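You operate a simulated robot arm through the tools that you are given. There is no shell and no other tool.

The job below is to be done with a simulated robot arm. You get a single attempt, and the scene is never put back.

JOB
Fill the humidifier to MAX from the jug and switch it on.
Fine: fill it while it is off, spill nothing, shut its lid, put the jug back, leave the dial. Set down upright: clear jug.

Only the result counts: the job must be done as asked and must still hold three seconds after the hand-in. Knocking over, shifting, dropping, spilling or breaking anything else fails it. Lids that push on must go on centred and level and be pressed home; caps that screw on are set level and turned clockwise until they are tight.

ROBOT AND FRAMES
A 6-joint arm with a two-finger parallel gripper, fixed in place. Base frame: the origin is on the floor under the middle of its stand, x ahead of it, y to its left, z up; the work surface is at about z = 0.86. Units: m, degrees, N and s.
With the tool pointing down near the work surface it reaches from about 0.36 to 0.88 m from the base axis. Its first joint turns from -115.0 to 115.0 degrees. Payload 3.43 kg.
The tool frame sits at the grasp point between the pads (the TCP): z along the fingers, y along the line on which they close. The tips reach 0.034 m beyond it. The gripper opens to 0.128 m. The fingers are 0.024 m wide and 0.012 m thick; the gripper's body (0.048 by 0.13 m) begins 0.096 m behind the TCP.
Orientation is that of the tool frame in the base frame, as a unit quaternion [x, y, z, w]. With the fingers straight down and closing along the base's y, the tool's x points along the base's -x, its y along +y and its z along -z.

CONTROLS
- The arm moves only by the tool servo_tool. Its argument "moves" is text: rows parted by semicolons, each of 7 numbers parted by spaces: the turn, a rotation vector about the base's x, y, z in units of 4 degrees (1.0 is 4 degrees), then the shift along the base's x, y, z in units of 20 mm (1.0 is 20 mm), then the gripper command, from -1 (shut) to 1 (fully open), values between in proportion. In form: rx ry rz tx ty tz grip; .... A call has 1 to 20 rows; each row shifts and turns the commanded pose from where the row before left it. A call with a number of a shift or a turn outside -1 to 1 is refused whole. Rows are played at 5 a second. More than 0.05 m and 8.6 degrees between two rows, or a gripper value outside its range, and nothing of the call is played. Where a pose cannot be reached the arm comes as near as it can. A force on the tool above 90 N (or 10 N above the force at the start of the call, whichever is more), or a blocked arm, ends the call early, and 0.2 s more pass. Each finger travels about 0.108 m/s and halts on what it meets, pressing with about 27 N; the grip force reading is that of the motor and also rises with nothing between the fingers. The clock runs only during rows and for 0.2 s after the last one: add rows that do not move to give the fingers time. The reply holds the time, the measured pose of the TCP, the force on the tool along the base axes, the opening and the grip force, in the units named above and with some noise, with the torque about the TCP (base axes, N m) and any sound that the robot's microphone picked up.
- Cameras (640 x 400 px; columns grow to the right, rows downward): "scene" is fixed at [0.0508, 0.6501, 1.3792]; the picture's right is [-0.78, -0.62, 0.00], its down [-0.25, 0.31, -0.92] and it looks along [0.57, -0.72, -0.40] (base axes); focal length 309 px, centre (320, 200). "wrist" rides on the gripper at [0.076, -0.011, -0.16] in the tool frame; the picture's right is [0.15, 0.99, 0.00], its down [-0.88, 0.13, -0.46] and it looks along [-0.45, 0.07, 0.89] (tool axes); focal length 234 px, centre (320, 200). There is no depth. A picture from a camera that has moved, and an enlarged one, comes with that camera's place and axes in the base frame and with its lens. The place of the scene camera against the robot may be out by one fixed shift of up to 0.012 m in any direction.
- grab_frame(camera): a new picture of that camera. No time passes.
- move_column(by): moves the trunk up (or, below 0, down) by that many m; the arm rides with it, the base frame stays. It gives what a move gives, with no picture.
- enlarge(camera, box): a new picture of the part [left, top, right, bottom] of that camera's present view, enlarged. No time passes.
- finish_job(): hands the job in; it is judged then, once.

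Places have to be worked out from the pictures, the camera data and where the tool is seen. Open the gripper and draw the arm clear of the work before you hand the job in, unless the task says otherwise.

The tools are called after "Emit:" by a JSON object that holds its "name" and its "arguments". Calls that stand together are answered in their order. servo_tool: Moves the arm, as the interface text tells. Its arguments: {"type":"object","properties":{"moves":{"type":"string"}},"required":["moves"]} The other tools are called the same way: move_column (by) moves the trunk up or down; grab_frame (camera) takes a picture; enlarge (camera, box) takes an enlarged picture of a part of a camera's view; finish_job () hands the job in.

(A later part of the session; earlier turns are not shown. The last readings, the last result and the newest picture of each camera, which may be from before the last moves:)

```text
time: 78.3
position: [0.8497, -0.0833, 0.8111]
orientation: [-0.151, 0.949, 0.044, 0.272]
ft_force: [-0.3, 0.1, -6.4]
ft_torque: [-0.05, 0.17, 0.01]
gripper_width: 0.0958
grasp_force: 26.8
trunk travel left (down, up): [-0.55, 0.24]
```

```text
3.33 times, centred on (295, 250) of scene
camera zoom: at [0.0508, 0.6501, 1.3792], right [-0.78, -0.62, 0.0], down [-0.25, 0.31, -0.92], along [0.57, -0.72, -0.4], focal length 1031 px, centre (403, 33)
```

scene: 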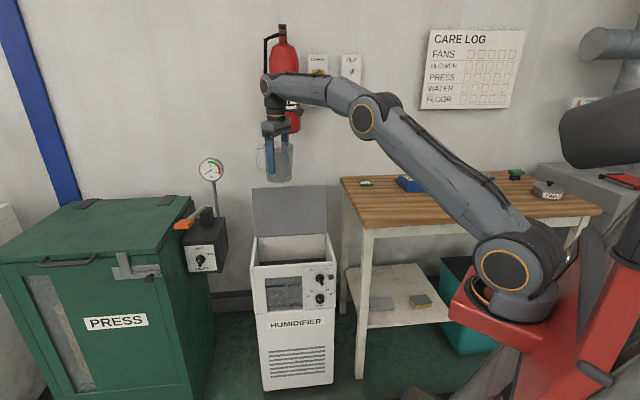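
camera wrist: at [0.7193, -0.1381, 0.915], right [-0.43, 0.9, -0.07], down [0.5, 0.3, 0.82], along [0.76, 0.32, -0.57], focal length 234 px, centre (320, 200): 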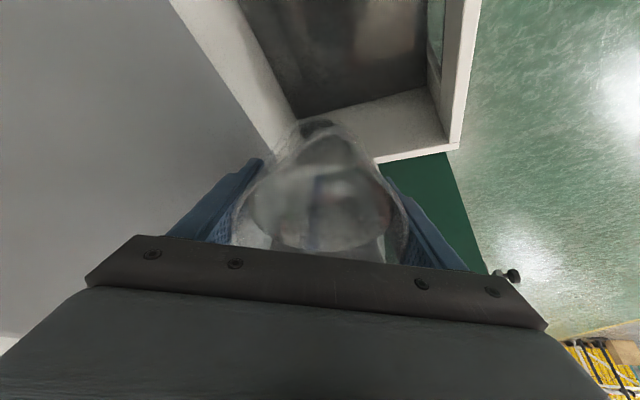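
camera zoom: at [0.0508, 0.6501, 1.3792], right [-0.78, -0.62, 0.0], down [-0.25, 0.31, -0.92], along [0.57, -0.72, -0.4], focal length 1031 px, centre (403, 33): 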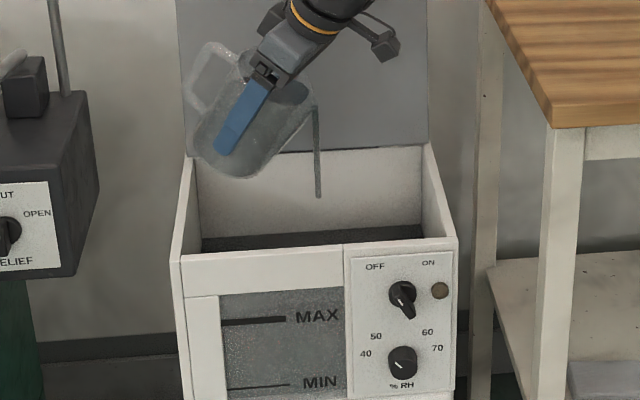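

Stream goes into the tank; weight down to ~6.4 N. I zoom on the interior and window to see the level change.

Emit:
{"name": "servo_tool", "arguments": {"moves": "0 0 0 0 0 0 -1; 0 0 0 0 0 0 -1; 0 0 0 0 0 0 -1"}}

Emit:
{"name": "enlarge", "arguments": {"camera": "scene", "box": [250, 228, 340, 275]}}

Emit:
{"name": "enlarge", "arguments": {"camera": "scene", "box": [262, 272, 306, 318]}}

```text
time: 79.1
position: [0.8506, -0.0837, 0.8109]
orientation: [-0.15, 0.949, 0.044, 0.272]
ft_force: [0.0, 0.9, -7.0]
ft_torque: [-0.08, 0.12, 0.0]
gripper_width: 0.0954
grasp_force: 26.6
trunk travel left (down, up): [-0.55, 0.24]
```

```text
7.11 times, centred on (295, 252) of scene
camera zoom: at [0.0508, 0.6501, 1.3792], right [-0.78, -0.62, 0.0], down [-0.25, 0.31, -0.92], along [0.57, -0.72, -0.4], focal length 2200 px, centre (498, -166)
```

zoom: 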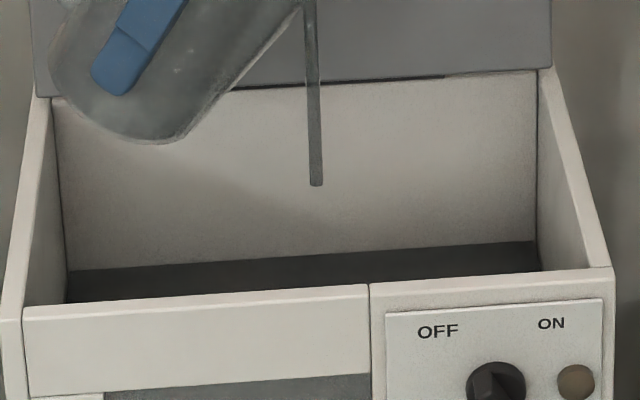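

```text
8.70 times, centred on (284, 295) of scene
camera zoom: at [0.0508, 0.6501, 1.3792], right [-0.78, -0.62, 0.0], down [-0.25, 0.31, -0.92], along [0.57, -0.72, -0.4], focal length 2690 px, centre (633, -626)
```

zoom: 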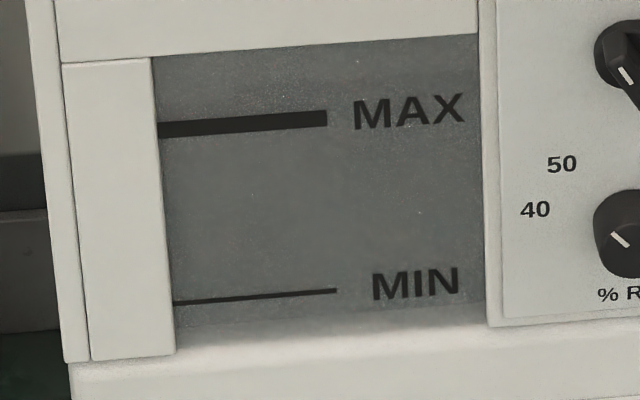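

The level rose by ~2–3 mm; more is needed. I continue tilting slowly (2° then pause), watching the weight.

Emit:
{"name": "servo_tool", "arguments": {"moves": "0.155 -0.476 0 0 0 0 -1; 0 0 0 0 0 0 -1; 0 0 0 0 0 0 -1; 0.155 -0.476 0 0 0 0 -1; 0 0 0 0 0 0 -1; 0 0 0 0 0 0 -1; 0.155 -0.476 0 0 0 0 -1; 0 0 0 0 0 0 -1; 0 0 0 0 0 0 -1; 0 0 0 0 0 0 -1"}}

Emit:
{"name": "enlarge", "arguments": {"camera": "scene", "box": [240, 190, 350, 310]}}

Emit:
{"name": "grab_frame", "arguments": {"camera": "wrist"}}

```text
time: 81.3
position: [0.8511, -0.0821, 0.8107]
orientation: [-0.148, 0.934, 0.052, 0.322]
ft_force: [-0.1, -0.5, -7.6]
ft_torque: [-0.06, 0.18, -0.01]
gripper_width: 0.096
grasp_force: 26.8
trunk travel left (down, up): [-0.55, 0.24]
```

```text
3.33 times, centred on (295, 250) of scene
camera zoom: at [0.0508, 0.6501, 1.3792], right [-0.78, -0.62, 0.0], down [-0.25, 0.31, -0.92], along [0.57, -0.72, -0.4], focal length 1031 px, centre (403, 33)
```

zoom: 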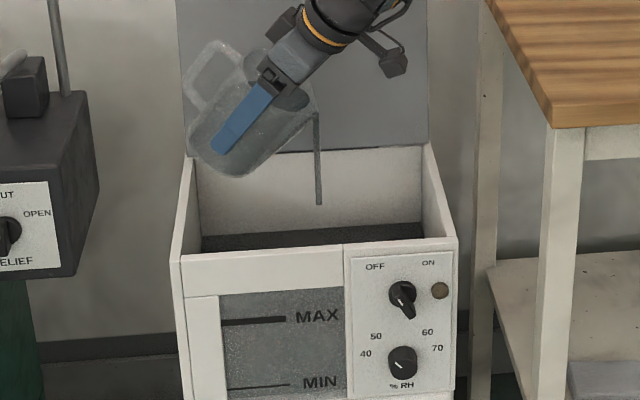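

```text
taken
camera wrist: at [0.7041, -0.1425, 0.8884], right [-0.42, 0.91, -0.09], down [0.35, 0.25, 0.9], along [0.84, 0.34, -0.42], focal length 234 px, centre (320, 200)
```

wrist: 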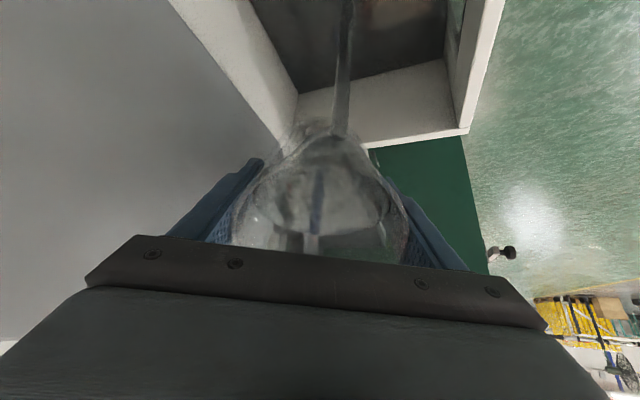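

Steady stream into the tank. I continue with two more steps and then zoom on the waterline.

Emit:
{"name": "servo_tool", "arguments": {"moves": "0.155 -0.476 0 0 0 0 -1; 0 0 0 0 0 0 -1; 0 0 0 0 0 0 -1; 0.155 -0.476 0 0 0 0 -1; 0 0 0 0 0 0 -1; 0 0 0 0 0 0 -1; 0.155 -0.476 0 0 0 0 -1; 0 0 0 0 0 0 -1; 0 0 0 0 0 0 -1; 0 0 0 0 0 0 -1; 0 0 0 0 0 0 -1; 0 0 0 0 0 0 -1"}}

Emit:
{"name": "enlarge", "arguments": {"camera": "scene", "box": [250, 228, 340, 275]}}

Emit:
{"name": "enlarge", "arguments": {"camera": "scene", "box": [262, 272, 306, 318]}}

```text
time: 83.9
position: [0.8505, -0.0823, 0.8111]
orientation: [-0.146, 0.915, 0.06, 0.37]
ft_force: [-0.1, 0.2, -5.9]
ft_torque: [-0.05, 0.12, 0.01]
gripper_width: 0.0956
grasp_force: 26.8
trunk travel left (down, up): [-0.55, 0.24]
```

```text
7.11 times, centred on (295, 252) of scene
camera zoom: at [0.0508, 0.6501, 1.3792], right [-0.78, -0.62, 0.0], down [-0.25, 0.31, -0.92], along [0.57, -0.72, -0.4], focal length 2200 px, centre (498, -166)
```

zoom: 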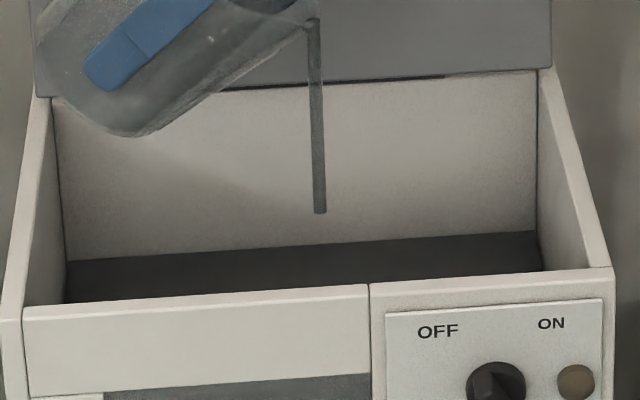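

```text
8.70 times, centred on (284, 295) of scene
camera zoom: at [0.0508, 0.6501, 1.3792], right [-0.78, -0.62, 0.0], down [-0.25, 0.31, -0.92], along [0.57, -0.72, -0.4], focal length 2690 px, centre (633, -626)
```

zoom: 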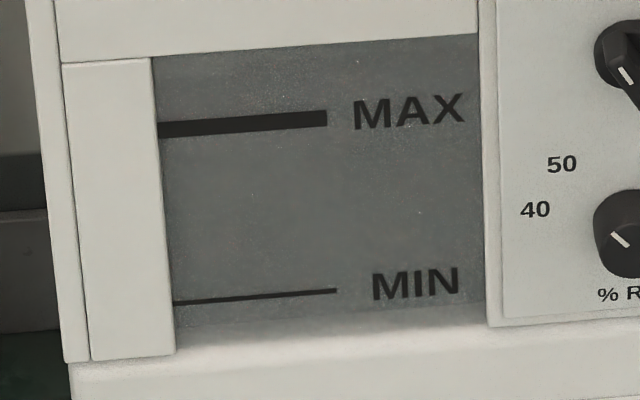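

Level is up ~9.6 mm (tilt 44°); by my geometry about 20 mm remain to MAX. I continue with three more 2° steps.

Emit:
{"name": "servo_tool", "arguments": {"moves": "0.155 -0.476 0 0 0 0 -1; 0 0 0 0 0 0 -1; 0 0 0 0 0 0 -1; 0.155 -0.476 0 0 0 0 -1; 0 0 0 0 0 0 -1; 0 0 0 0 0 0 -1; 0.155 -0.476 0 0 0 0 -1; 0 0 0 0 0 0 -1; 0 0 0 0 0 0 -1; 0 0 0 0 0 0 -1; 0 0 0 0 0 0 -1; 0 0 0 0 0 0 -1; 0 0 0 0 0 0 -1"}}

Emit:
{"name": "enlarge", "arguments": {"camera": "scene", "box": [250, 228, 340, 275]}}

Emit:
{"name": "grab_frame", "arguments": {"camera": "wrist"}}

```text
time: 86.7
position: [0.8506, -0.0824, 0.8095]
orientation: [-0.142, 0.895, 0.066, 0.417]
ft_force: [-0.4, 0.5, -5.6]
ft_torque: [-0.07, 0.11, -0.01]
gripper_width: 0.0959
grasp_force: 26.8
trunk travel left (down, up): [-0.55, 0.24]
```

```text
7.11 times, centred on (295, 252) of scene
camera zoom: at [0.0508, 0.6501, 1.3792], right [-0.78, -0.62, 0.0], down [-0.25, 0.31, -0.92], along [0.57, -0.72, -0.4], focal length 2200 px, centre (498, -166)
```

zoom: 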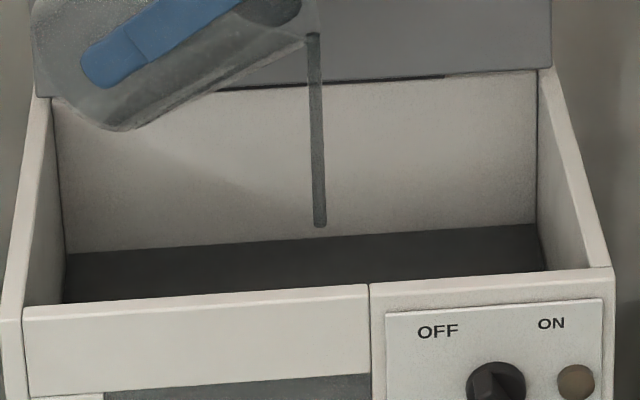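

```text
taken
camera wrist: at [0.6913, -0.1465, 0.8532], right [-0.4, 0.91, -0.11], down [0.17, 0.19, 0.97], along [0.9, 0.36, -0.23], focal length 234 px, centre (320, 200)
```

wrist: 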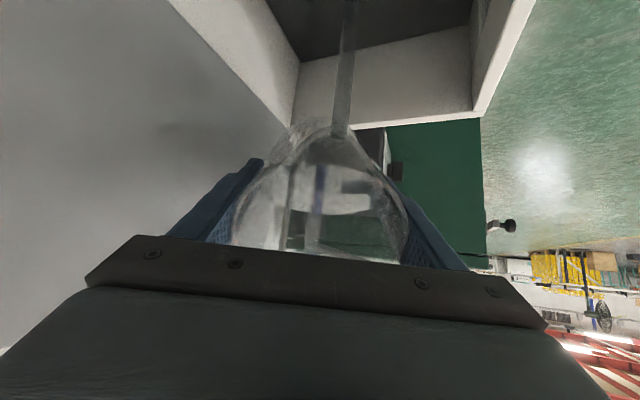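

Rise ~15 mm so far; about 16 mm remain. I continue to ~56° tilt.

Emit:
{"name": "servo_tool", "arguments": {"moves": "0.155 -0.476 0 0 0 0 -1; 0 0 0 0 0 0 -1; 0 0 0 0 0 0 -1; 0.155 -0.476 0 0 0 0 -1; 0 0 0 0 0 0 -1; 0 0 0 0 0 0 -1; 0.155 -0.476 0 0 0 0 -1; 0 0 0 0 0 0 -1; 0 0 0 0 0 0 -1; 0 0 0 0 0 0 -1; 0 0 0 0 0 0 -1; 0 0 0 0 0 0 -1; 0 0 0 0 0 0 -1; 0 0 0 0 0 0 -1"}}

Emit:
{"name": "enlarge", "arguments": {"camera": "scene", "box": [250, 228, 340, 275]}}

Emit:
{"name": "enlarge", "arguments": {"camera": "scene", "box": [262, 272, 306, 318]}}

Emit:
{"name": "grab_frame", "arguments": {"camera": "scene"}}

```text
time: 89.7
position: [0.8498, -0.0827, 0.8101]
orientation: [-0.138, 0.872, 0.074, 0.464]
ft_force: [0.7, 0.0, -4.6]
ft_torque: [-0.01, 0.1, 0.0]
gripper_width: 0.0959
grasp_force: 27.2
trunk travel left (down, up): [-0.55, 0.24]
```

```text
7.11 times, centred on (295, 252) of scene
camera zoom: at [0.0508, 0.6501, 1.3792], right [-0.78, -0.62, 0.0], down [-0.25, 0.31, -0.92], along [0.57, -0.72, -0.4], focal length 2200 px, centre (498, -166)
```

zoom: 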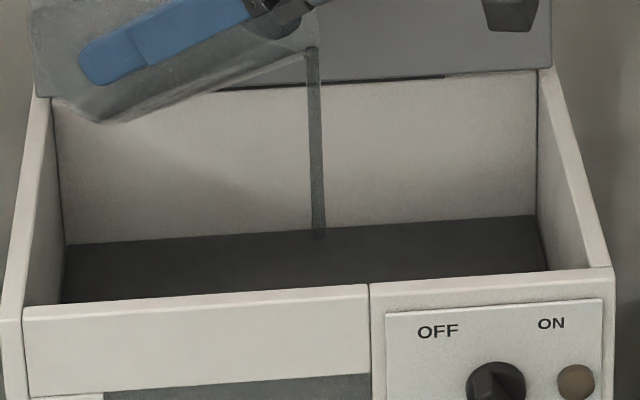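

```text
8.70 times, centred on (284, 295) of scene
camera zoom: at [0.0508, 0.6501, 1.3792], right [-0.78, -0.62, 0.0], down [-0.25, 0.31, -0.92], along [0.57, -0.72, -0.4], focal length 2690 px, centre (633, -626)
```

zoom: 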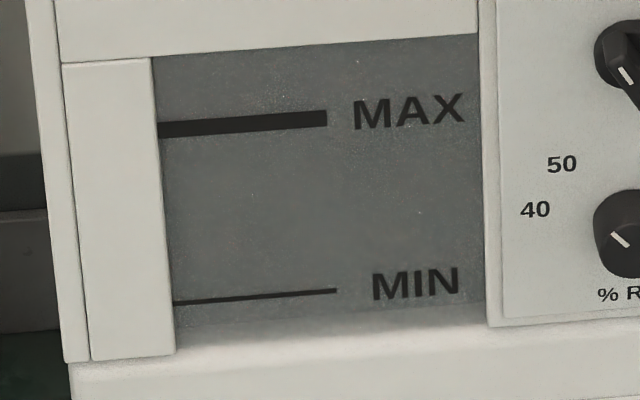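

```text
taken
```

scene: 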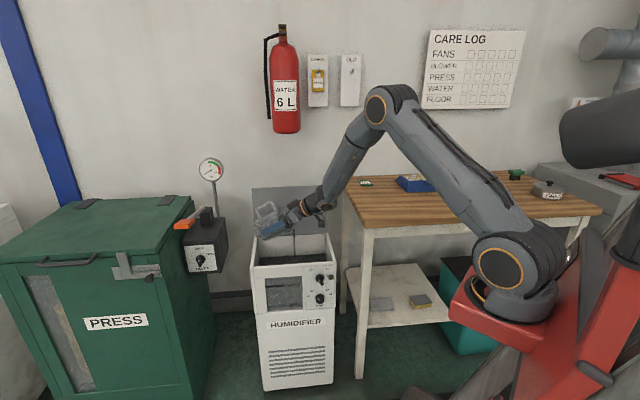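

Rise now ~21.7 mm; I estimate ~10 mm left, but want a better check. I tilt the jug back upright to stop the flow and view the waterline against the MAX mark from above.

Emit:
{"name": "servo_tool", "arguments": {"moves": "-0.185 0.571 0 0 0 0.1 -1; -0.309 0.951 0 0 0 0.1 -1; -0.309 0.951 0 0 0 0.1 -1; -0.309 0.951 0 0 0 0.1 -1; -0.309 0.951 0 0 0 0.1 -1; -0.309 0.951 0 0 0 0.1 -1; -0.309 0.951 0 0 0 0.1 -1; -0.309 0.951 0 0 0 0.1 -1; -0.309 0.951 0 0 0 0.1 -1; -0.309 0.951 0 0 0 0.1 -1; -0.309 0.951 0 0 0 0.1 -1; -0.309 0.951 0 0 0 0.1 -1; -0.185 0.571 0 0 0 0.1 -1; 0 0 0 0 0 0 -1; 0 0 0 0 0 0 -1"}}

Emit:
{"name": "grab_frame", "arguments": {"camera": "wrist"}}

Emit:
{"name": "enlarge", "arguments": {"camera": "scene", "box": [250, 228, 340, 275]}}

```text
time: 92.9
position: [0.8511, -0.084, 0.8363]
orientation: [-0.156, 0.986, 0.01, 0.062]
ft_force: [1.1, 0.0, -5.3]
ft_torque: [0.0, 0.1, -0.02]
gripper_width: 0.0958
grasp_force: 27.1
trunk travel left (down, up): [-0.55, 0.24]
```

```text
taken
camera wrist: at [0.7644, -0.1246, 0.9839], right [-0.44, 0.9, -0.02], down [0.74, 0.38, 0.56], along [0.51, 0.24, -0.83], focal length 234 px, centre (320, 200)
```

wrist: 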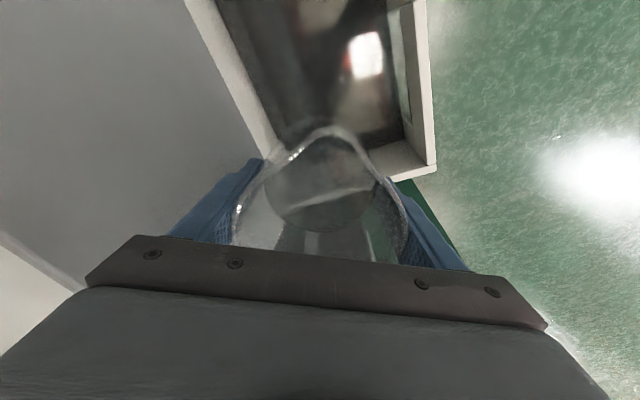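

```text
7.11 times, centred on (295, 252) of scene
camera zoom: at [0.0508, 0.6501, 1.3792], right [-0.78, -0.62, 0.0], down [-0.25, 0.31, -0.92], along [0.57, -0.72, -0.4], focal length 2200 px, centre (498, -166)
```

zoom: 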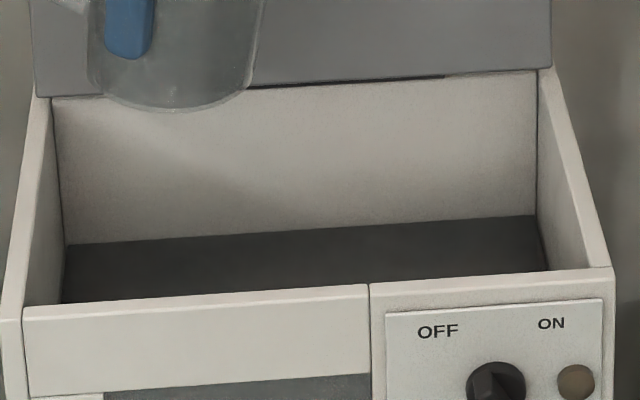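

Emit:
{"name": "enlarge", "arguments": {"camera": "wrist", "box": [340, 0, 445, 180]}}

Emit:
{"name": "enlarge", "arguments": {"camera": "wrist", "box": [370, 0, 430, 60]}}

```text
2.22 times, centred on (392, 90) of wrist
camera zoom: at [0.7644, -0.1246, 0.9839], right [-0.44, 0.9, -0.02], down [0.74, 0.38, 0.56], along [0.51, 0.24, -0.83], focal length 520 px, centre (159, 444)
```

zoom: 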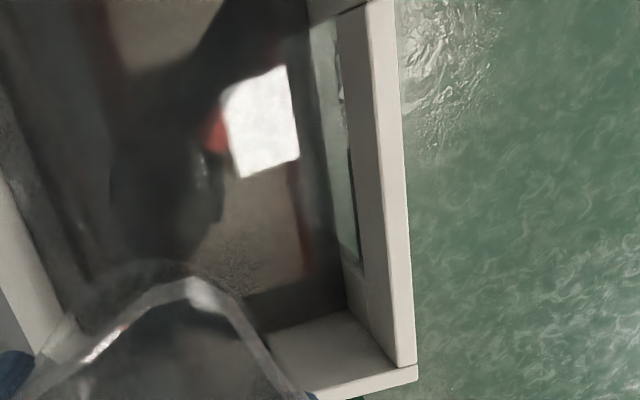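

```text
6.67 times, centred on (400, 30) of wrist
camera zoom: at [0.7644, -0.1246, 0.9839], right [-0.44, 0.9, -0.02], down [0.74, 0.38, 0.56], along [0.51, 0.24, -0.83], focal length 1561 px, centre (-213, 1333)
```

zoom: 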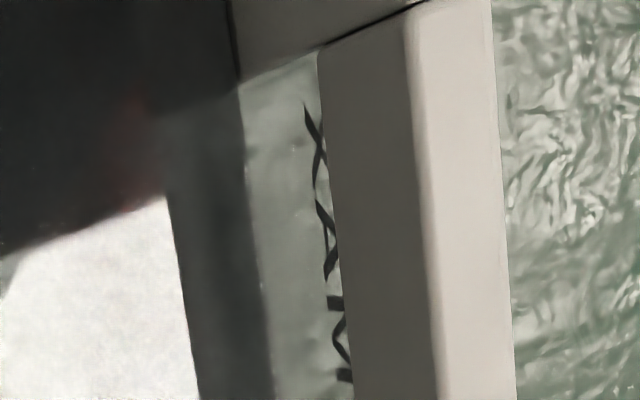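

The steep view cannot resolve the remaining gap reliably; I need a level, horizontal look through the window, which I can't do while holding the jug. I'll set the jug back on the table temporarily, so first straighten it and raise it.

Emit:
{"name": "servo_tool", "arguments": {"moves": "-0.278 0.856 0 0 0 0.3 -1; -0.278 0.856 0 0 0 0.6 -1; 0 0 0 0 0 0.8 -1; 0 0 0 0 0 0.8 -1; 0 0 0 0 0 0.8 -1; 0 0 0 0 0 0.8 -1; 0 0 0 0 0 0.8 -1; 0 0 0 0 0 0.8 -1; 0 0 0 0 0 0.8 -1; 0 0 0 0 0 0.8 -1; 0 0 0 0 0 0.8 -1; 0 0 0 0 0 0.8 -1; 0 0 0 0 0 0.8 -1; 0 0 0 0 0 0.7 -1; 0 0 0 0 0 0.4 -1; 0 0 0 0 0 0 -1"}}

Emit:
{"name": "grab_frame", "arguments": {"camera": "scene"}}

```text
time: 96.3
position: [0.8506, -0.0837, 1.0525]
orientation: [-0.157, 0.988, 0.0, 0.0]
ft_force: [0.6, 0.2, -5.5]
ft_torque: [0.0, 0.07, -0.02]
gripper_width: 0.0958
grasp_force: 26.9
trunk travel left (down, up): [-0.55, 0.24]
```

```text
taken
```

scene: 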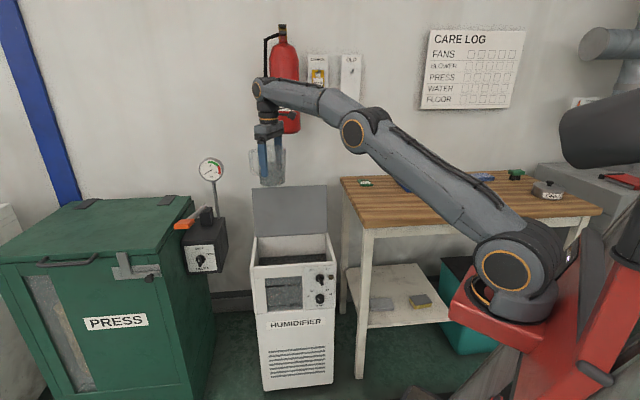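

Clear and upright. I carry the jug back over its table spot at constant height.

Emit:
{"name": "servo_tool", "arguments": {"moves": "0 0 0 -0.21 -0.27 0 -1; 0 0 0 -0.43 -0.55 0 -1; 0 0 0 -0.709 -0.91 0 -1; 0 0 0 -0.709 -0.91 0 -1; 0 0 0 -0.709 -0.91 0 -1; 0 0 0 -0.709 -0.91 0 -1; 0 0 0 -0.709 -0.91 0 -1; 0 0 0 -0.709 -0.91 0 -1; 0 0 0 -0.709 -0.91 0 -1; 0 0 0 -0.709 -0.91 0 -1; 0 0 0 -0.709 -0.91 0 -1; 0 0 0 -0.709 -0.91 0 -1; 0 0 0 -0.709 -0.91 0 -1; 0 0 0 -0.709 -0.91 0 -1; 0 0 0 -0.709 -0.91 0 -1; 0 0 0 -0.709 -0.91 0 -1; 0 0 0 -0.709 -0.91 0 -1; 0 0 0 -0.709 -0.91 0 -1; 0 0 0 -0.6 -0.75 0 -1; 0 0 0 -0.3 -0.4 0 -1"}}

Emit:
{"name": "grab_frame", "arguments": {"camera": "scene"}}

Emit:
{"name": "grab_frame", "arguments": {"camera": "wrist"}}

```text
time: 100.5
position: [0.5923, -0.414, 1.0526]
orientation: [-0.157, 0.988, 0.0, 0.001]
ft_force: [0.1, 0.1, -5.7]
ft_torque: [0.0, 0.09, 0.01]
gripper_width: 0.0955
grasp_force: 26.6
trunk travel left (down, up): [-0.55, 0.24]
```

```text
taken
```

scene: 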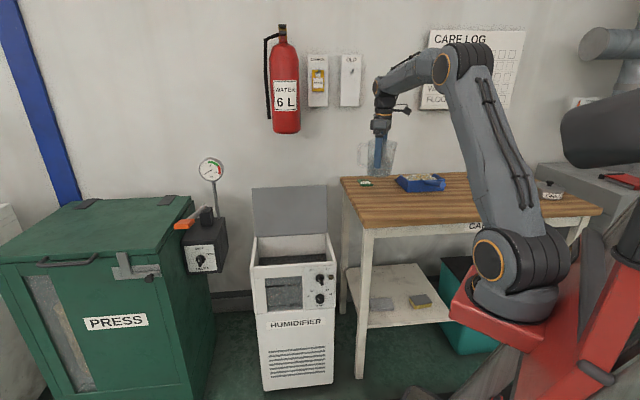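

```text
taken
camera wrist: at [0.5232, -0.4483, 1.211], right [-0.44, 0.9, 0.0], down [0.8, 0.4, 0.46], along [0.41, 0.2, -0.89], focal length 234 px, centre (320, 200)
```

wrist: 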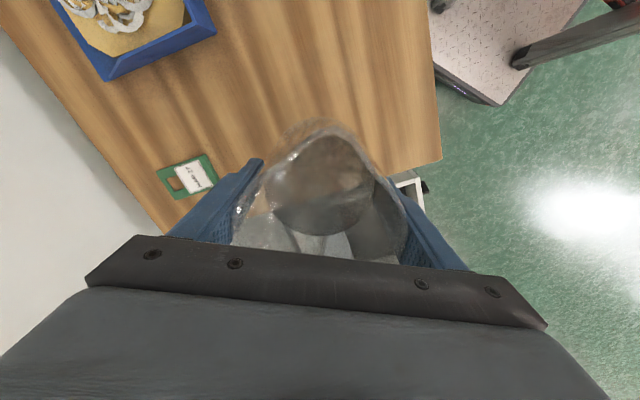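

Over the spot. I correct a few mm and lower the jug to just above the table.

Emit:
{"name": "servo_tool", "arguments": {"moves": "0 0 0 -0.14 -0.24 -0.3 -1; 0 0 0 0 0 -0.6 -1; 0 0 0 0 0 -0.75 -1; 0 0 0 0 0 -0.75 -1; 0 0 0 0 0 -0.75 -1; 0 0 0 0 0 -0.75 -1; 0 0 0 0 0 -0.75 -1; 0 0 0 0 0 -0.5 -1; 0 0 0 0 0 -0.3 -1; 0 0 0 0 0 -0.2 -1; 0 0 0 0 0 0 -1"}}

Emit:
{"name": "enlarge", "arguments": {"camera": "scene", "box": [355, 155, 415, 215]}}

```text
time: 102.9
position: [0.5881, -0.4185, 0.939]
orientation: [-0.157, 0.988, 0.001, 0.001]
ft_force: [-0.7, -0.4, -4.9]
ft_torque: [-0.04, 0.09, 0.0]
gripper_width: 0.0958
grasp_force: 27.2
trunk travel left (down, up): [-0.55, 0.24]
```

```text
6.67 times, centred on (385, 185) of scene
camera zoom: at [0.0508, 0.6501, 1.3792], right [-0.78, -0.62, 0.0], down [-0.25, 0.31, -0.92], along [0.57, -0.72, -0.4], focal length 2063 px, centre (-113, 300)
```

zoom: 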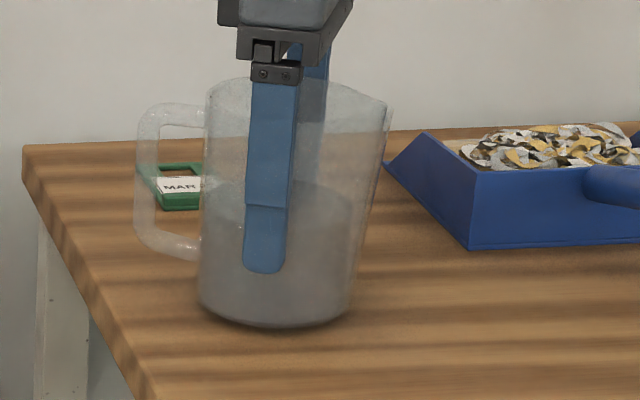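

The jug base is ~9 mm above the table. I lower in 2 mm steps watching for contact.

Emit:
{"name": "servo_tool", "arguments": {"moves": "0 0 0 0 0 -0.1 -1; 0 0 0 0 0 -0.1 -1; 0 0 0 0 0 -0.1 -1; 0 0 0 0 0 0 -1"}}

Emit:
{"name": "servo_tool", "arguments": {"moves": "0 0 0 0 0 -0.1 -1; 0 0 0 0 0 0 -1"}}

```text
time: 103.9
position: [0.5885, -0.4175, 0.9353]
orientation: [-0.156, 0.988, 0.0, 0.0]
ft_force: [0.2, -0.1, -4.0]
ft_torque: [-0.02, 0.09, -0.03]
gripper_width: 0.0959
grasp_force: 27.4
trunk travel left (down, up): [-0.55, 0.24]
```

```text
time: 104.5
position: [0.5887, -0.4177, 0.9346]
orientation: [-0.157, 0.988, -0.001, 0.002]
ft_force: [-5.1, 2.5, 14.5]
ft_torque: [0.86, -0.1, 0.28]
gripper_width: 0.0957
grasp_force: 26.5
trunk travel left (down, up): [-0.55, 0.24]
```

Contact with the table (+14.5 N). I release by opening the gripper.

Emit:
{"name": "servo_tool", "arguments": {"moves": "0 0 0 0 0 0.05 -1; 0 0 0 0 0 0 0.6; 0 0 0 0 0 0 0.8; 0 0 0 0 0 0 1; 0 0 0 0 0 0 1; 0 0 0 0 0 0 1"}}

Emit:
{"name": "enlarge", "arguments": {"camera": "scene", "box": [355, 155, 415, 215]}}

Emit:
{"name": "grab_frame", "arguments": {"camera": "wrist"}}

```text
time: 105.9
position: [0.5884, -0.4174, 0.9341]
orientation: [-0.156, 0.988, 0.0, 0.001]
ft_force: [0.0, 0.1, -0.6]
ft_torque: [0.0, 0.02, -0.01]
gripper_width: 0.128
grasp_force: 0.1
trunk travel left (down, up): [-0.55, 0.24]
```

```text
6.67 times, centred on (385, 185) of scene
camera zoom: at [0.0508, 0.6501, 1.3792], right [-0.78, -0.62, 0.0], down [-0.25, 0.31, -0.92], along [0.57, -0.72, -0.4], focal length 2063 px, centre (-113, 300)
```

zoom: 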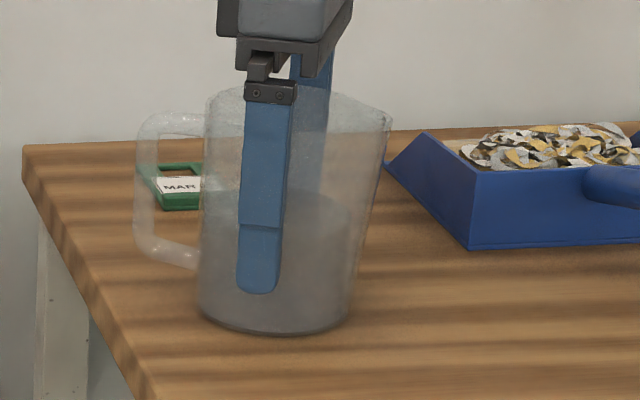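

```text
taken
camera wrist: at [0.5194, -0.4526, 1.0919], right [-0.44, 0.9, 0.0], down [0.8, 0.4, 0.46], along [0.41, 0.2, -0.89], focal length 234 px, centre (320, 200)
```

wrist: 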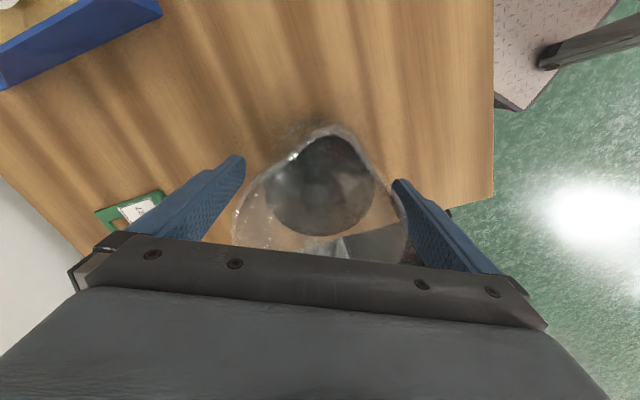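

The jug stands upright. I withdraw straight up and then go to look at the window horizontally.

Emit:
{"name": "servo_tool", "arguments": {"moves": "0 0 0 0 0 0.5 1; 0 0 0 0 0 1 1; 0 0 0 0 0 1 1; 0 0 0 0 0 1 1; 0 0 0 0 0 1 1; 0 0 0 0 0 1 1; 0 0 0 0 0 1 1; 0 0 0 0 0 1 1; 0 0 0 0 0 0 1"}}

Emit:
{"name": "servo_tool", "arguments": {"moves": "0 0 -0.8 0.25 1 0 1; 0 0 -0.8 0.25 1 0 1; 0 0 -0.8 0.25 1 0 1; 0 0 -0.8 0.25 1 0 1; 0 0 -0.8 0.25 1 0 1; 0 0 -0.8 0.25 1 0 1; 0 0 -0.8 0.25 1 0 1; 0 0 -0.8 0.25 1 0 1; 0 0 -0.8 0.25 1 0 1; 0 0 -0.8 0.25 1 0 1; 0 0 -0.8 0.2 1 0 1; 0 0 -0.8 0.2 1 0 1; 0 0 -0.8 0.2 1 0 1; 0 0 -0.8 0.2 1 0 1; 0 0 -0.8 0.2 1 0 1; 0 0 -0.8 0.2 1 0 1; 0 0 -0.8 0.2 1 0 1; 0 0 -0.8 0.2 1 0 1; 0 0 -0.8 0.2 1 0 1; 0 0 -0.55 0.2 1 0 1"}}

```text
time: 107.9
position: [0.5901, -0.417, 1.0827]
orientation: [-0.156, 0.988, 0.001, 0.001]
ft_force: [-0.4, -0.3, 0.5]
ft_torque: [0.03, 0.0, 0.04]
gripper_width: 0.1277
grasp_force: 0.0
trunk travel left (down, up): [-0.55, 0.24]
```

```text
time: 112.1
position: [0.6797, -0.0191, 1.084]
orientation: [0.383, 0.924, 0.001, 0.001]
ft_force: [-0.1, -0.2, 0.8]
ft_torque: [0.03, 0.0, 0.0]
gripper_width: 0.128
grasp_force: 0.1
trunk travel left (down, up): [-0.55, 0.24]
```

Yaw is -45°. I move to the front of the humidifier and lower the trunk by 0.3 m.

Emit:
{"name": "servo_tool", "arguments": {"moves": "0 0 0 -0.1 0.9 0 1; 0 0 0 -0.1 0.9 0 1; 0 0 0 -0.1 0.9 0 1; 0 0 0 -0.1 0.9 0 1; 0 0 0 0 0 0 1"}}

Emit:
{"name": "move_column", "arguments": {"by": -0.28}}

Emit:
{"name": "grab_frame", "arguments": {"camera": "scene"}}

Emit:
{"name": "grab_frame", "arguments": {"camera": "wrist"}}

```text
time: 113.3
position: [0.6707, 0.0532, 1.0817]
orientation: [0.383, 0.924, 0.001, 0.002]
ft_force: [0.2, 0.3, 0.1]
ft_torque: [0.01, -0.02, 0.0]
gripper_width: 0.128
grasp_force: 0.0
trunk travel left (down, up): [-0.55, 0.24]
```

```text
time: 116.2
position: [0.6728, 0.0535, 0.8017]
orientation: [0.382, 0.924, 0.0, 0.001]
ft_force: [0.3, 0.8, 0.1]
ft_torque: [0.01, 0.01, -0.03]
gripper_width: 0.128
grasp_force: 0.0
trunk travel left (down, up): [-0.27, 0.52]
```

```text
taken
```

scene: 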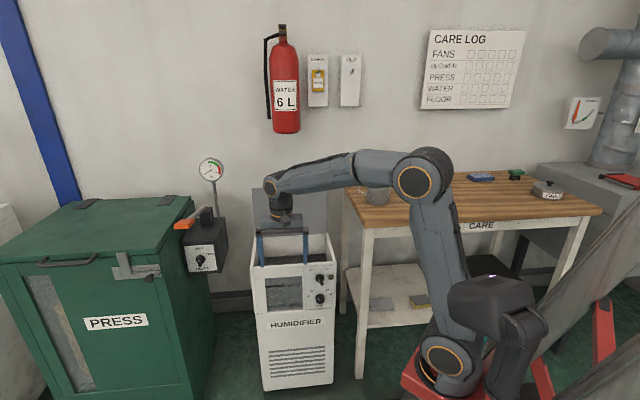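

```text
taken
camera wrist: at [0.6102, 0.0991, 0.9608], right [0.6, 0.8, 0.0], down [0.71, -0.53, 0.46], along [0.37, -0.27, -0.89], focal length 234 px, centre (320, 200)
```

wrist: 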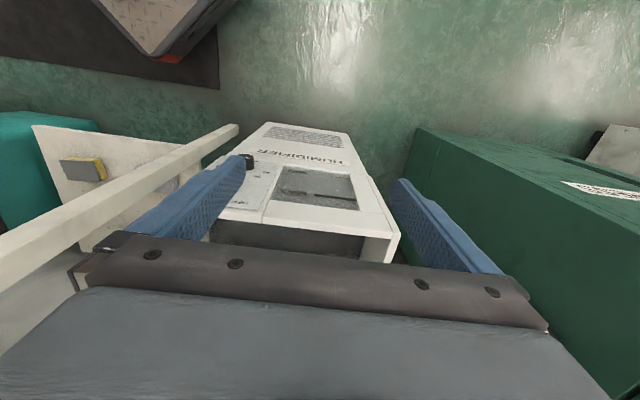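

The front is clear. I tilt the tool outward toward the window while lowering it, so the wrist camera looks horizontally at the window.

Emit:
{"name": "servo_tool", "arguments": {"moves": "-0.707 -0.707 0 0 0 0 1; -0.707 -0.707 0 0 0 0 1; -0.707 -0.707 0 0 0 0 1; -0.707 -0.707 0 0 0 0 1; -0.707 -0.707 0 0 0 0 1; -0.707 -0.707 0 0 0 0 1; -0.707 -0.707 0 0 0 0 1; -0.707 -0.707 0 0 0 -0.6 1; -0.707 -0.707 0 0 0 -0.8 1; -0.707 -0.707 0 0 0 -0.8 1; -0.707 -0.707 0 0 0 -0.8 1; -0.707 -0.707 0 0 0 -0.8 1; -0.707 -0.707 0 0 0 -0.8 1; -0.707 -0.707 0 0 0 -0.8 1; -0.707 -0.707 0 0 0 -0.8 1; -0.53 -0.53 0 0 0 -0.8 1; 0 0 0 0 0 -0.8 1; 0 0 0 0 0 0 1"}}

Emit:
{"name": "grab_frame", "arguments": {"camera": "wrist"}}

Emit:
{"name": "grab_frame", "arguments": {"camera": "scene"}}

```text
time: 120.0
position: [0.6721, 0.0542, 0.6466]
orientation: [0.326, 0.787, -0.2, 0.483]
ft_force: [0.3, -0.2, 0.3]
ft_torque: [-0.02, 0.03, -0.01]
gripper_width: 0.128
grasp_force: 0.0
trunk travel left (down, up): [-0.27, 0.52]
```

```text
taken
camera wrist: at [0.5394, 0.1708, 0.6494], right [0.65, 0.75, -0.13], down [0.09, 0.1, 0.99], along [0.75, -0.66, 0.0], focal length 234 px, centre (320, 200)
```

wrist: 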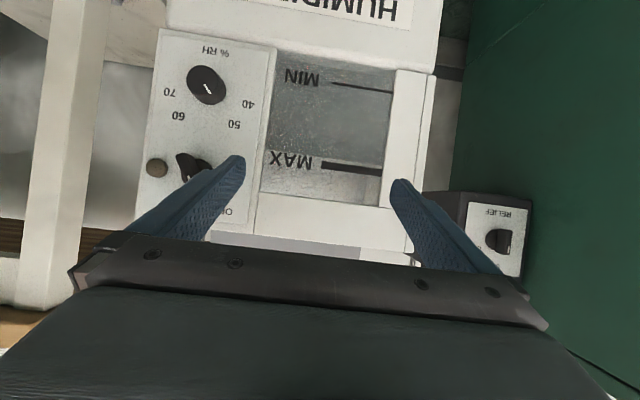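

```text
taken
```

scene: 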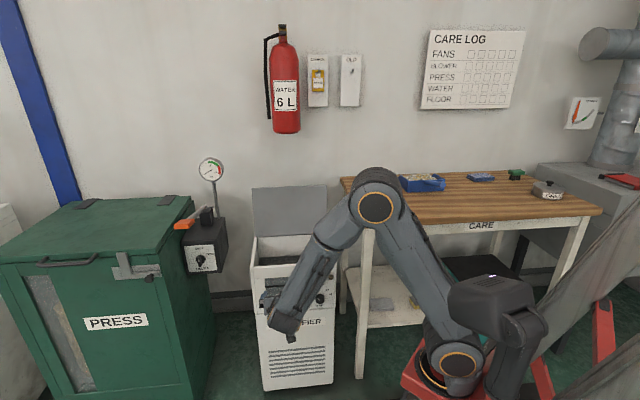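

An almost level view of the window. I enlarge it to read the water level against the MAX bar.

Emit:
{"name": "enlarge", "arguments": {"camera": "wrist", "box": [250, 50, 410, 215]}}

Emit:
{"name": "enlarge", "arguments": {"camera": "wrist", "box": [260, 130, 400, 210]}}

```text
2.42 times, centred on (330, 132) of wrist
camera zoom: at [0.5394, 0.1708, 0.6494], right [0.65, 0.75, -0.13], down [0.09, 0.1, 0.99], along [0.75, -0.66, 0.0], focal length 568 px, centre (296, 364)
```

zoom: 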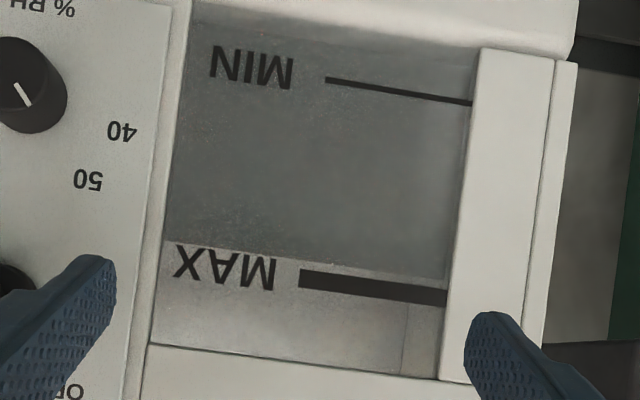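

```text
4.57 times, centred on (330, 170) of wrist
camera zoom: at [0.5394, 0.1708, 0.6494], right [0.65, 0.75, -0.13], down [0.09, 0.1, 0.99], along [0.75, -0.66, 0.0], focal length 1070 px, centre (274, 337)
```

zoom: 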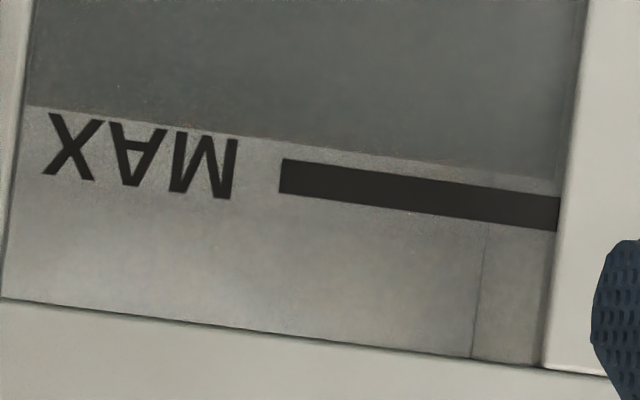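

The waterline is visible just under the MAX bar, but the camera is 3–4 cm too high so I may be seeing the far edge of the surface. I lower the camera to the level's height for an exact reading.

Emit:
{"name": "servo_tool", "arguments": {"moves": "0 0 0 0 0 -0.65 1; 0 0 0 0 0 -0.65 1; 0 0 0 0 0 -0.5 1; 0 0 0 0 0 0 1"}}

Emit:
{"name": "enlarge", "arguments": {"camera": "wrist", "box": [250, 100, 410, 240]}}

Emit:
{"name": "enlarge", "arguments": {"camera": "wrist", "box": [320, 160, 400, 220]}}

```text
time: 121.0
position: [0.6711, 0.0538, 0.6084]
orientation: [0.326, 0.787, -0.2, 0.484]
ft_force: [-0.7, 0.5, 0.9]
ft_torque: [0.03, 0.01, 0.04]
gripper_width: 0.1279
grasp_force: 0.0
trunk travel left (down, up): [-0.27, 0.52]
```

```text
2.86 times, centred on (330, 170) of wrist
camera zoom: at [0.5385, 0.1713, 0.6122], right [0.65, 0.75, -0.13], down [0.09, 0.1, 0.99], along [0.75, -0.66, 0.0], focal length 669 px, centre (291, 286)
```

zoom: 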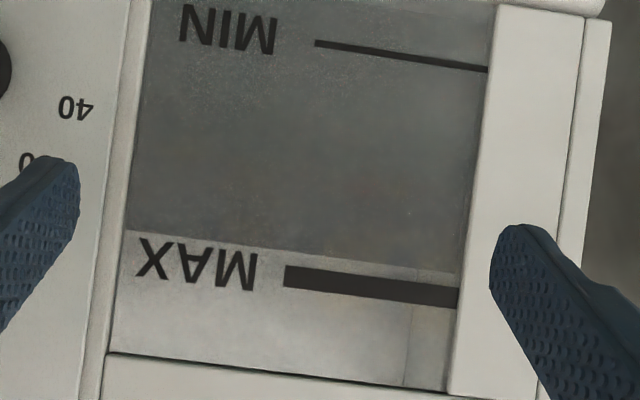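

```text
6.67 times, centred on (360, 190) of wrist
camera zoom: at [0.5385, 0.1713, 0.6122], right [0.65, 0.75, -0.13], down [0.09, 0.1, 0.99], along [0.75, -0.66, 0.0], focal length 1561 px, centre (53, 267)
```

zoom: 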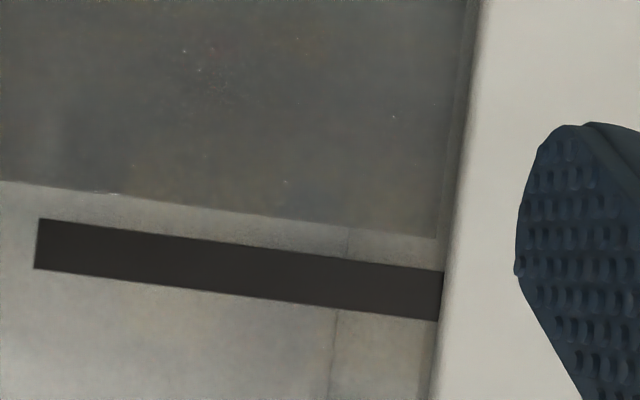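

Clear reading: the waterline is ~10.5 mm below the MAX bar's centre (~6 mm below its lower edge). In the scene zoom that corresponds to the back waterline rising ~14 px (to y≈216 at x=300). I go back for the jug: first untilt and raise.

Emit:
{"name": "servo_tool", "arguments": {"moves": "0.707 0.707 0 0 0 0.6 1; 0.707 0.707 0 0 0 0.6 1; 0.707 0.707 0 0 0 0.6 1; 0.707 0.707 0 0 0 0.6 1; 0.707 0.707 0 0 0 0.6 1; 0.707 0.707 0 0 0 0.6 1; 0.707 0.707 0 0 0 0.6 1; 0.707 0.707 0 0 0 0.6 1; 0.707 0.707 0 0 0 0.6 1; 0.707 0.707 0 0 0 0.6 1; 0.707 0.707 0 0 0 0.6 1; 0.707 0.707 0 0 0 0.6 1; 0.707 0.707 0 0 0 0.6 1; 0.707 0.707 0 0 0 0.6 1; 0.707 0.707 0 0 0 0.6 1; 0.53 0.53 0 0 0 0.6 1; 0 0 0 0 0 0 1"}}

Emit:
{"name": "move_column", "arguments": {"by": 0.28}}

```text
time: 124.6
position: [0.6717, 0.0527, 0.8019]
orientation: [0.383, 0.924, 0.001, 0.002]
ft_force: [0.1, 0.8, 0.9]
ft_torque: [-0.01, 0.02, 0.0]
gripper_width: 0.1276
grasp_force: 0.0
trunk travel left (down, up): [-0.27, 0.52]
```

```text
time: 127.4
position: [0.6719, 0.0534, 1.0822]
orientation: [0.383, 0.924, 0.001, 0.001]
ft_force: [0.1, -0.2, 0.3]
ft_torque: [-0.01, 0.02, 0.02]
gripper_width: 0.1277
grasp_force: 0.0
trunk travel left (down, up): [-0.55, 0.24]
```

Back up. I return above the jug with yaw +18° again.

Emit:
{"name": "servo_tool", "arguments": {"moves": "0 0 0.656 -0.174 -0.981 0 1; 0 0 0.656 -0.174 -0.981 0 1; 0 0 0.656 -0.174 -0.981 0 1; 0 0 0.656 -0.174 -0.981 0 1; 0 0 0.656 -0.174 -0.981 0 1; 0 0 0.656 -0.174 -0.981 0 1; 0 0 0.656 -0.174 -0.981 0 1; 0 0 0.656 -0.174 -0.981 0 1; 0 0 0.656 -0.174 -0.981 0 1; 0 0 0.656 -0.174 -0.981 0 1; 0 0 0.656 -0.174 -0.981 0 1; 0 0 0.656 -0.174 -0.981 0 1; 0 0 0.656 -0.174 -0.981 0 1; 0 0 0.656 -0.174 -0.981 0 1; 0 0 0.656 -0.174 -0.981 0 1; 0 0 0.656 -0.174 -0.981 0 1; 0 0 0.656 -0.174 -0.981 0 1; 0 0 0.656 -0.174 -0.981 0 1; 0 0 0.656 -0.174 -0.981 0 1; 0 0 0.656 -0.174 -0.981 0 1"}}

Emit:
{"name": "servo_tool", "arguments": {"moves": "0 0 0.656 -0.174 -0.981 0 1; 0 0 0.656 -0.174 -0.981 0 1; 0 0 0.656 -0.174 -0.981 0 1; 0 0 0.656 -0.174 -0.981 0 1; 0 0 0 0 0 0 1; 0 0 0 0 0 0 1"}}

Emit:
{"name": "grab_frame", "arguments": {"camera": "wrist"}}

```text
time: 131.6
position: [0.5988, -0.3369, 1.0831]
orientation: [-0.065, 0.998, 0.0, 0.0]
ft_force: [-0.3, -0.5, -1.2]
ft_torque: [0.0, 0.0, 0.03]
gripper_width: 0.1279
grasp_force: 0.0
trunk travel left (down, up): [-0.55, 0.24]
```

```text
time: 133.0
position: [0.5866, -0.415, 1.0833]
orientation: [-0.156, 0.988, 0.001, 0.0]
ft_force: [0.2, 0.1, 0.4]
ft_torque: [-0.02, -0.03, -0.01]
gripper_width: 0.1279
grasp_force: 0.0
trunk travel left (down, up): [-0.55, 0.24]
```

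```text
taken
camera wrist: at [0.5173, -0.45, 1.2418], right [-0.44, 0.9, 0.0], down [0.8, 0.39, 0.46], along [0.41, 0.2, -0.89], focal length 234 px, centre (320, 200)
```

wrist: 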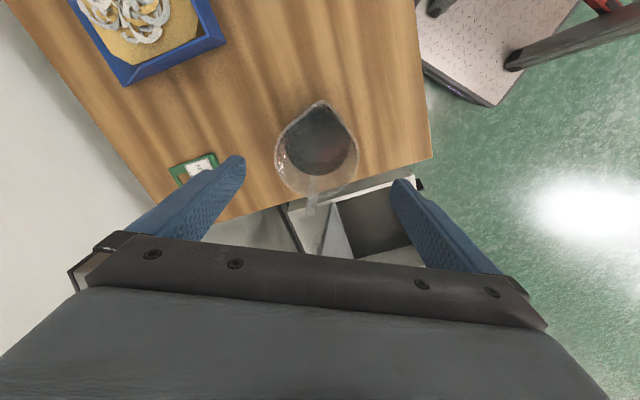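

Jug is centred again. I descend to the earlier grip height and close.

Emit:
{"name": "servo_tool", "arguments": {"moves": "0 0 0 0.09 -0.12 -0.9 1; 0 0 0 0 0 -0.95 1; 0 0 0 0 0 -0.95 1; 0 0 0 0 0 -0.95 1; 0 0 0 0 0 -0.95 1; 0 0 0 0 0 -0.95 1; 0 0 0 0 0 -0.95 1; 0 0 0 0 0 -0.85 1; 0 0 0 0 0 0 1; 0 0 0 0 0 0 1"}}

Emit:
{"name": "servo_tool", "arguments": {"moves": "0 0 0 0 0 0 0.6; 0 0 0 0 0 0 0.5; 0 0 0 0 0 0 0.42; 0 0 0 0 0 0 -1; 0 0 0 0 0 0 -1; 0 0 0 0 0 0 -1; 0 0 0 0 0 0 -1; 0 0 0 0 0 0 -1"}}

Emit:
{"name": "servo_tool", "arguments": {"moves": "0 0 0 0 0 0.1 -1; 0 0 0 0 0 0.1 -1; 0 0 0 0 0 0.1 -1; 0 0 0 0 0 0.1 -1; 0 0 0 0 0 0 -1"}}

Emit:
{"name": "enlarge", "arguments": {"camera": "scene", "box": [355, 155, 415, 215]}}

```text
time: 135.2
position: [0.5902, -0.4196, 0.9351]
orientation: [-0.155, 0.988, 0.0, 0.0]
ft_force: [-0.7, 0.0, 0.4]
ft_torque: [0.0, 0.01, 0.03]
gripper_width: 0.1279
grasp_force: 0.0
trunk travel left (down, up): [-0.55, 0.24]
```

```text
time: 137.0
position: [0.5905, -0.4182, 0.9339]
orientation: [-0.155, 0.988, 0.0, 0.002]
ft_force: [-1.3, 1.3, 0.0]
ft_torque: [0.13, 0.17, 0.05]
gripper_width: 0.0956
grasp_force: 27.3
trunk travel left (down, up): [-0.55, 0.24]
```

```text
time: 138.2
position: [0.5884, -0.4185, 0.9431]
orientation: [-0.155, 0.988, 0.0, 0.001]
ft_force: [-0.5, -0.1, -5.1]
ft_torque: [-0.03, 0.07, 0.0]
gripper_width: 0.0959
grasp_force: 26.7
trunk travel left (down, up): [-0.55, 0.24]
```

```text
6.67 times, centred on (385, 185) of scene
camera zoom: at [0.0508, 0.6501, 1.3792], right [-0.78, -0.62, 0.0], down [-0.25, 0.31, -0.92], along [0.57, -0.72, -0.4], focal length 2063 px, centre (-113, 300)
```

zoom: 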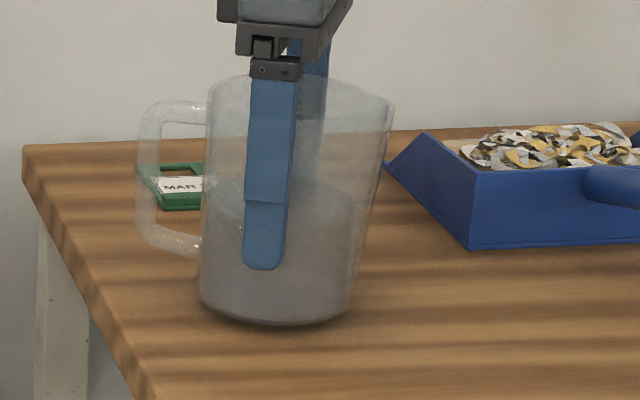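

Jug lifted (≈5.1 N). I raise it and carry it back over the tank.

Emit:
{"name": "servo_tool", "arguments": {"moves": "0 0 0 0 0 0.3 -1; 0 0 0 0 0 0.6 -1; 0 0 0 0 0 0.8 -1; 0 0 0 0 0 0.8 -1; 0 0 0 0 0 0.8 -1; 0 0 0 0 0 0.8 -1; 0 0 0 0 0 0.8 -1; 0 0 0 0 0 0.6 -1; 0 0 0 0 0 0.3 -1; 0 0 0 0 0 0 -1"}}

Emit:
{"name": "servo_tool", "arguments": {"moves": "0 0 0 0.21 0.27 0 -1; 0 0 0 0.43 0.55 0 -1; 0 0 0 0.709 0.91 0 -1; 0 0 0 0.709 0.91 0 -1; 0 0 0 0.709 0.91 0 -1; 0 0 0 0.709 0.91 0 -1; 0 0 0 0.709 0.91 0 -1; 0 0 0 0.709 0.91 0 -1; 0 0 0 0.709 0.91 0 -1; 0 0 0 0.709 0.91 0 -1; 0 0 0 0.709 0.91 0 -1; 0 0 0 0.709 0.91 0 -1; 0 0 0 0.709 0.91 0 -1; 0 0 0 0.709 0.91 0 -1; 0 0 0 0.709 0.91 0 -1; 0 0 0 0.709 0.91 0 -1; 0 0 0 0.709 0.91 0 -1; 0 0 0 0.709 0.91 0 -1; 0 0 0 0.6 0.75 0 -1; 0 0 0 0.4 0.5 0 -1"}}

Emit:
{"name": "grab_frame", "arguments": {"camera": "wrist"}}

```text
time: 140.4
position: [0.5876, -0.4188, 1.0583]
orientation: [-0.154, 0.988, 0.0, 0.001]
ft_force: [-0.8, -0.2, -5.7]
ft_torque: [0.01, 0.03, -0.03]
gripper_width: 0.0957
grasp_force: 26.5
trunk travel left (down, up): [-0.55, 0.24]
```

```text
time: 144.6
position: [0.8487, -0.0865, 1.0571]
orientation: [-0.156, 0.988, 0.0, 0.001]
ft_force: [-0.2, 0.6, -5.1]
ft_torque: [-0.03, 0.07, 0.02]
gripper_width: 0.0958
grasp_force: 26.4
trunk travel left (down, up): [-0.55, 0.24]
```

```text
taken
camera wrist: at [0.7813, -0.1212, 1.2151], right [-0.44, 0.9, 0.0], down [0.8, 0.39, 0.46], along [0.41, 0.2, -0.89], focal length 234 px, centre (320, 200)
```

wrist: 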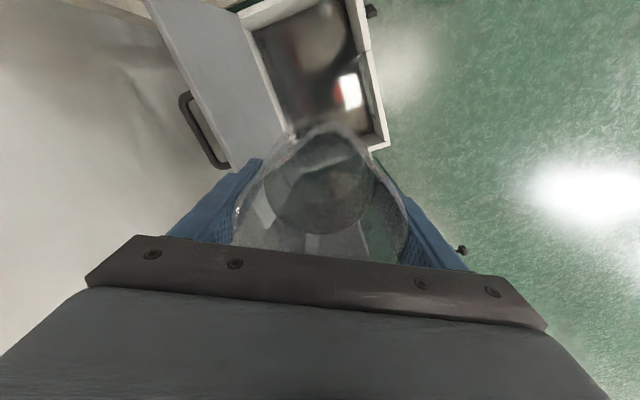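

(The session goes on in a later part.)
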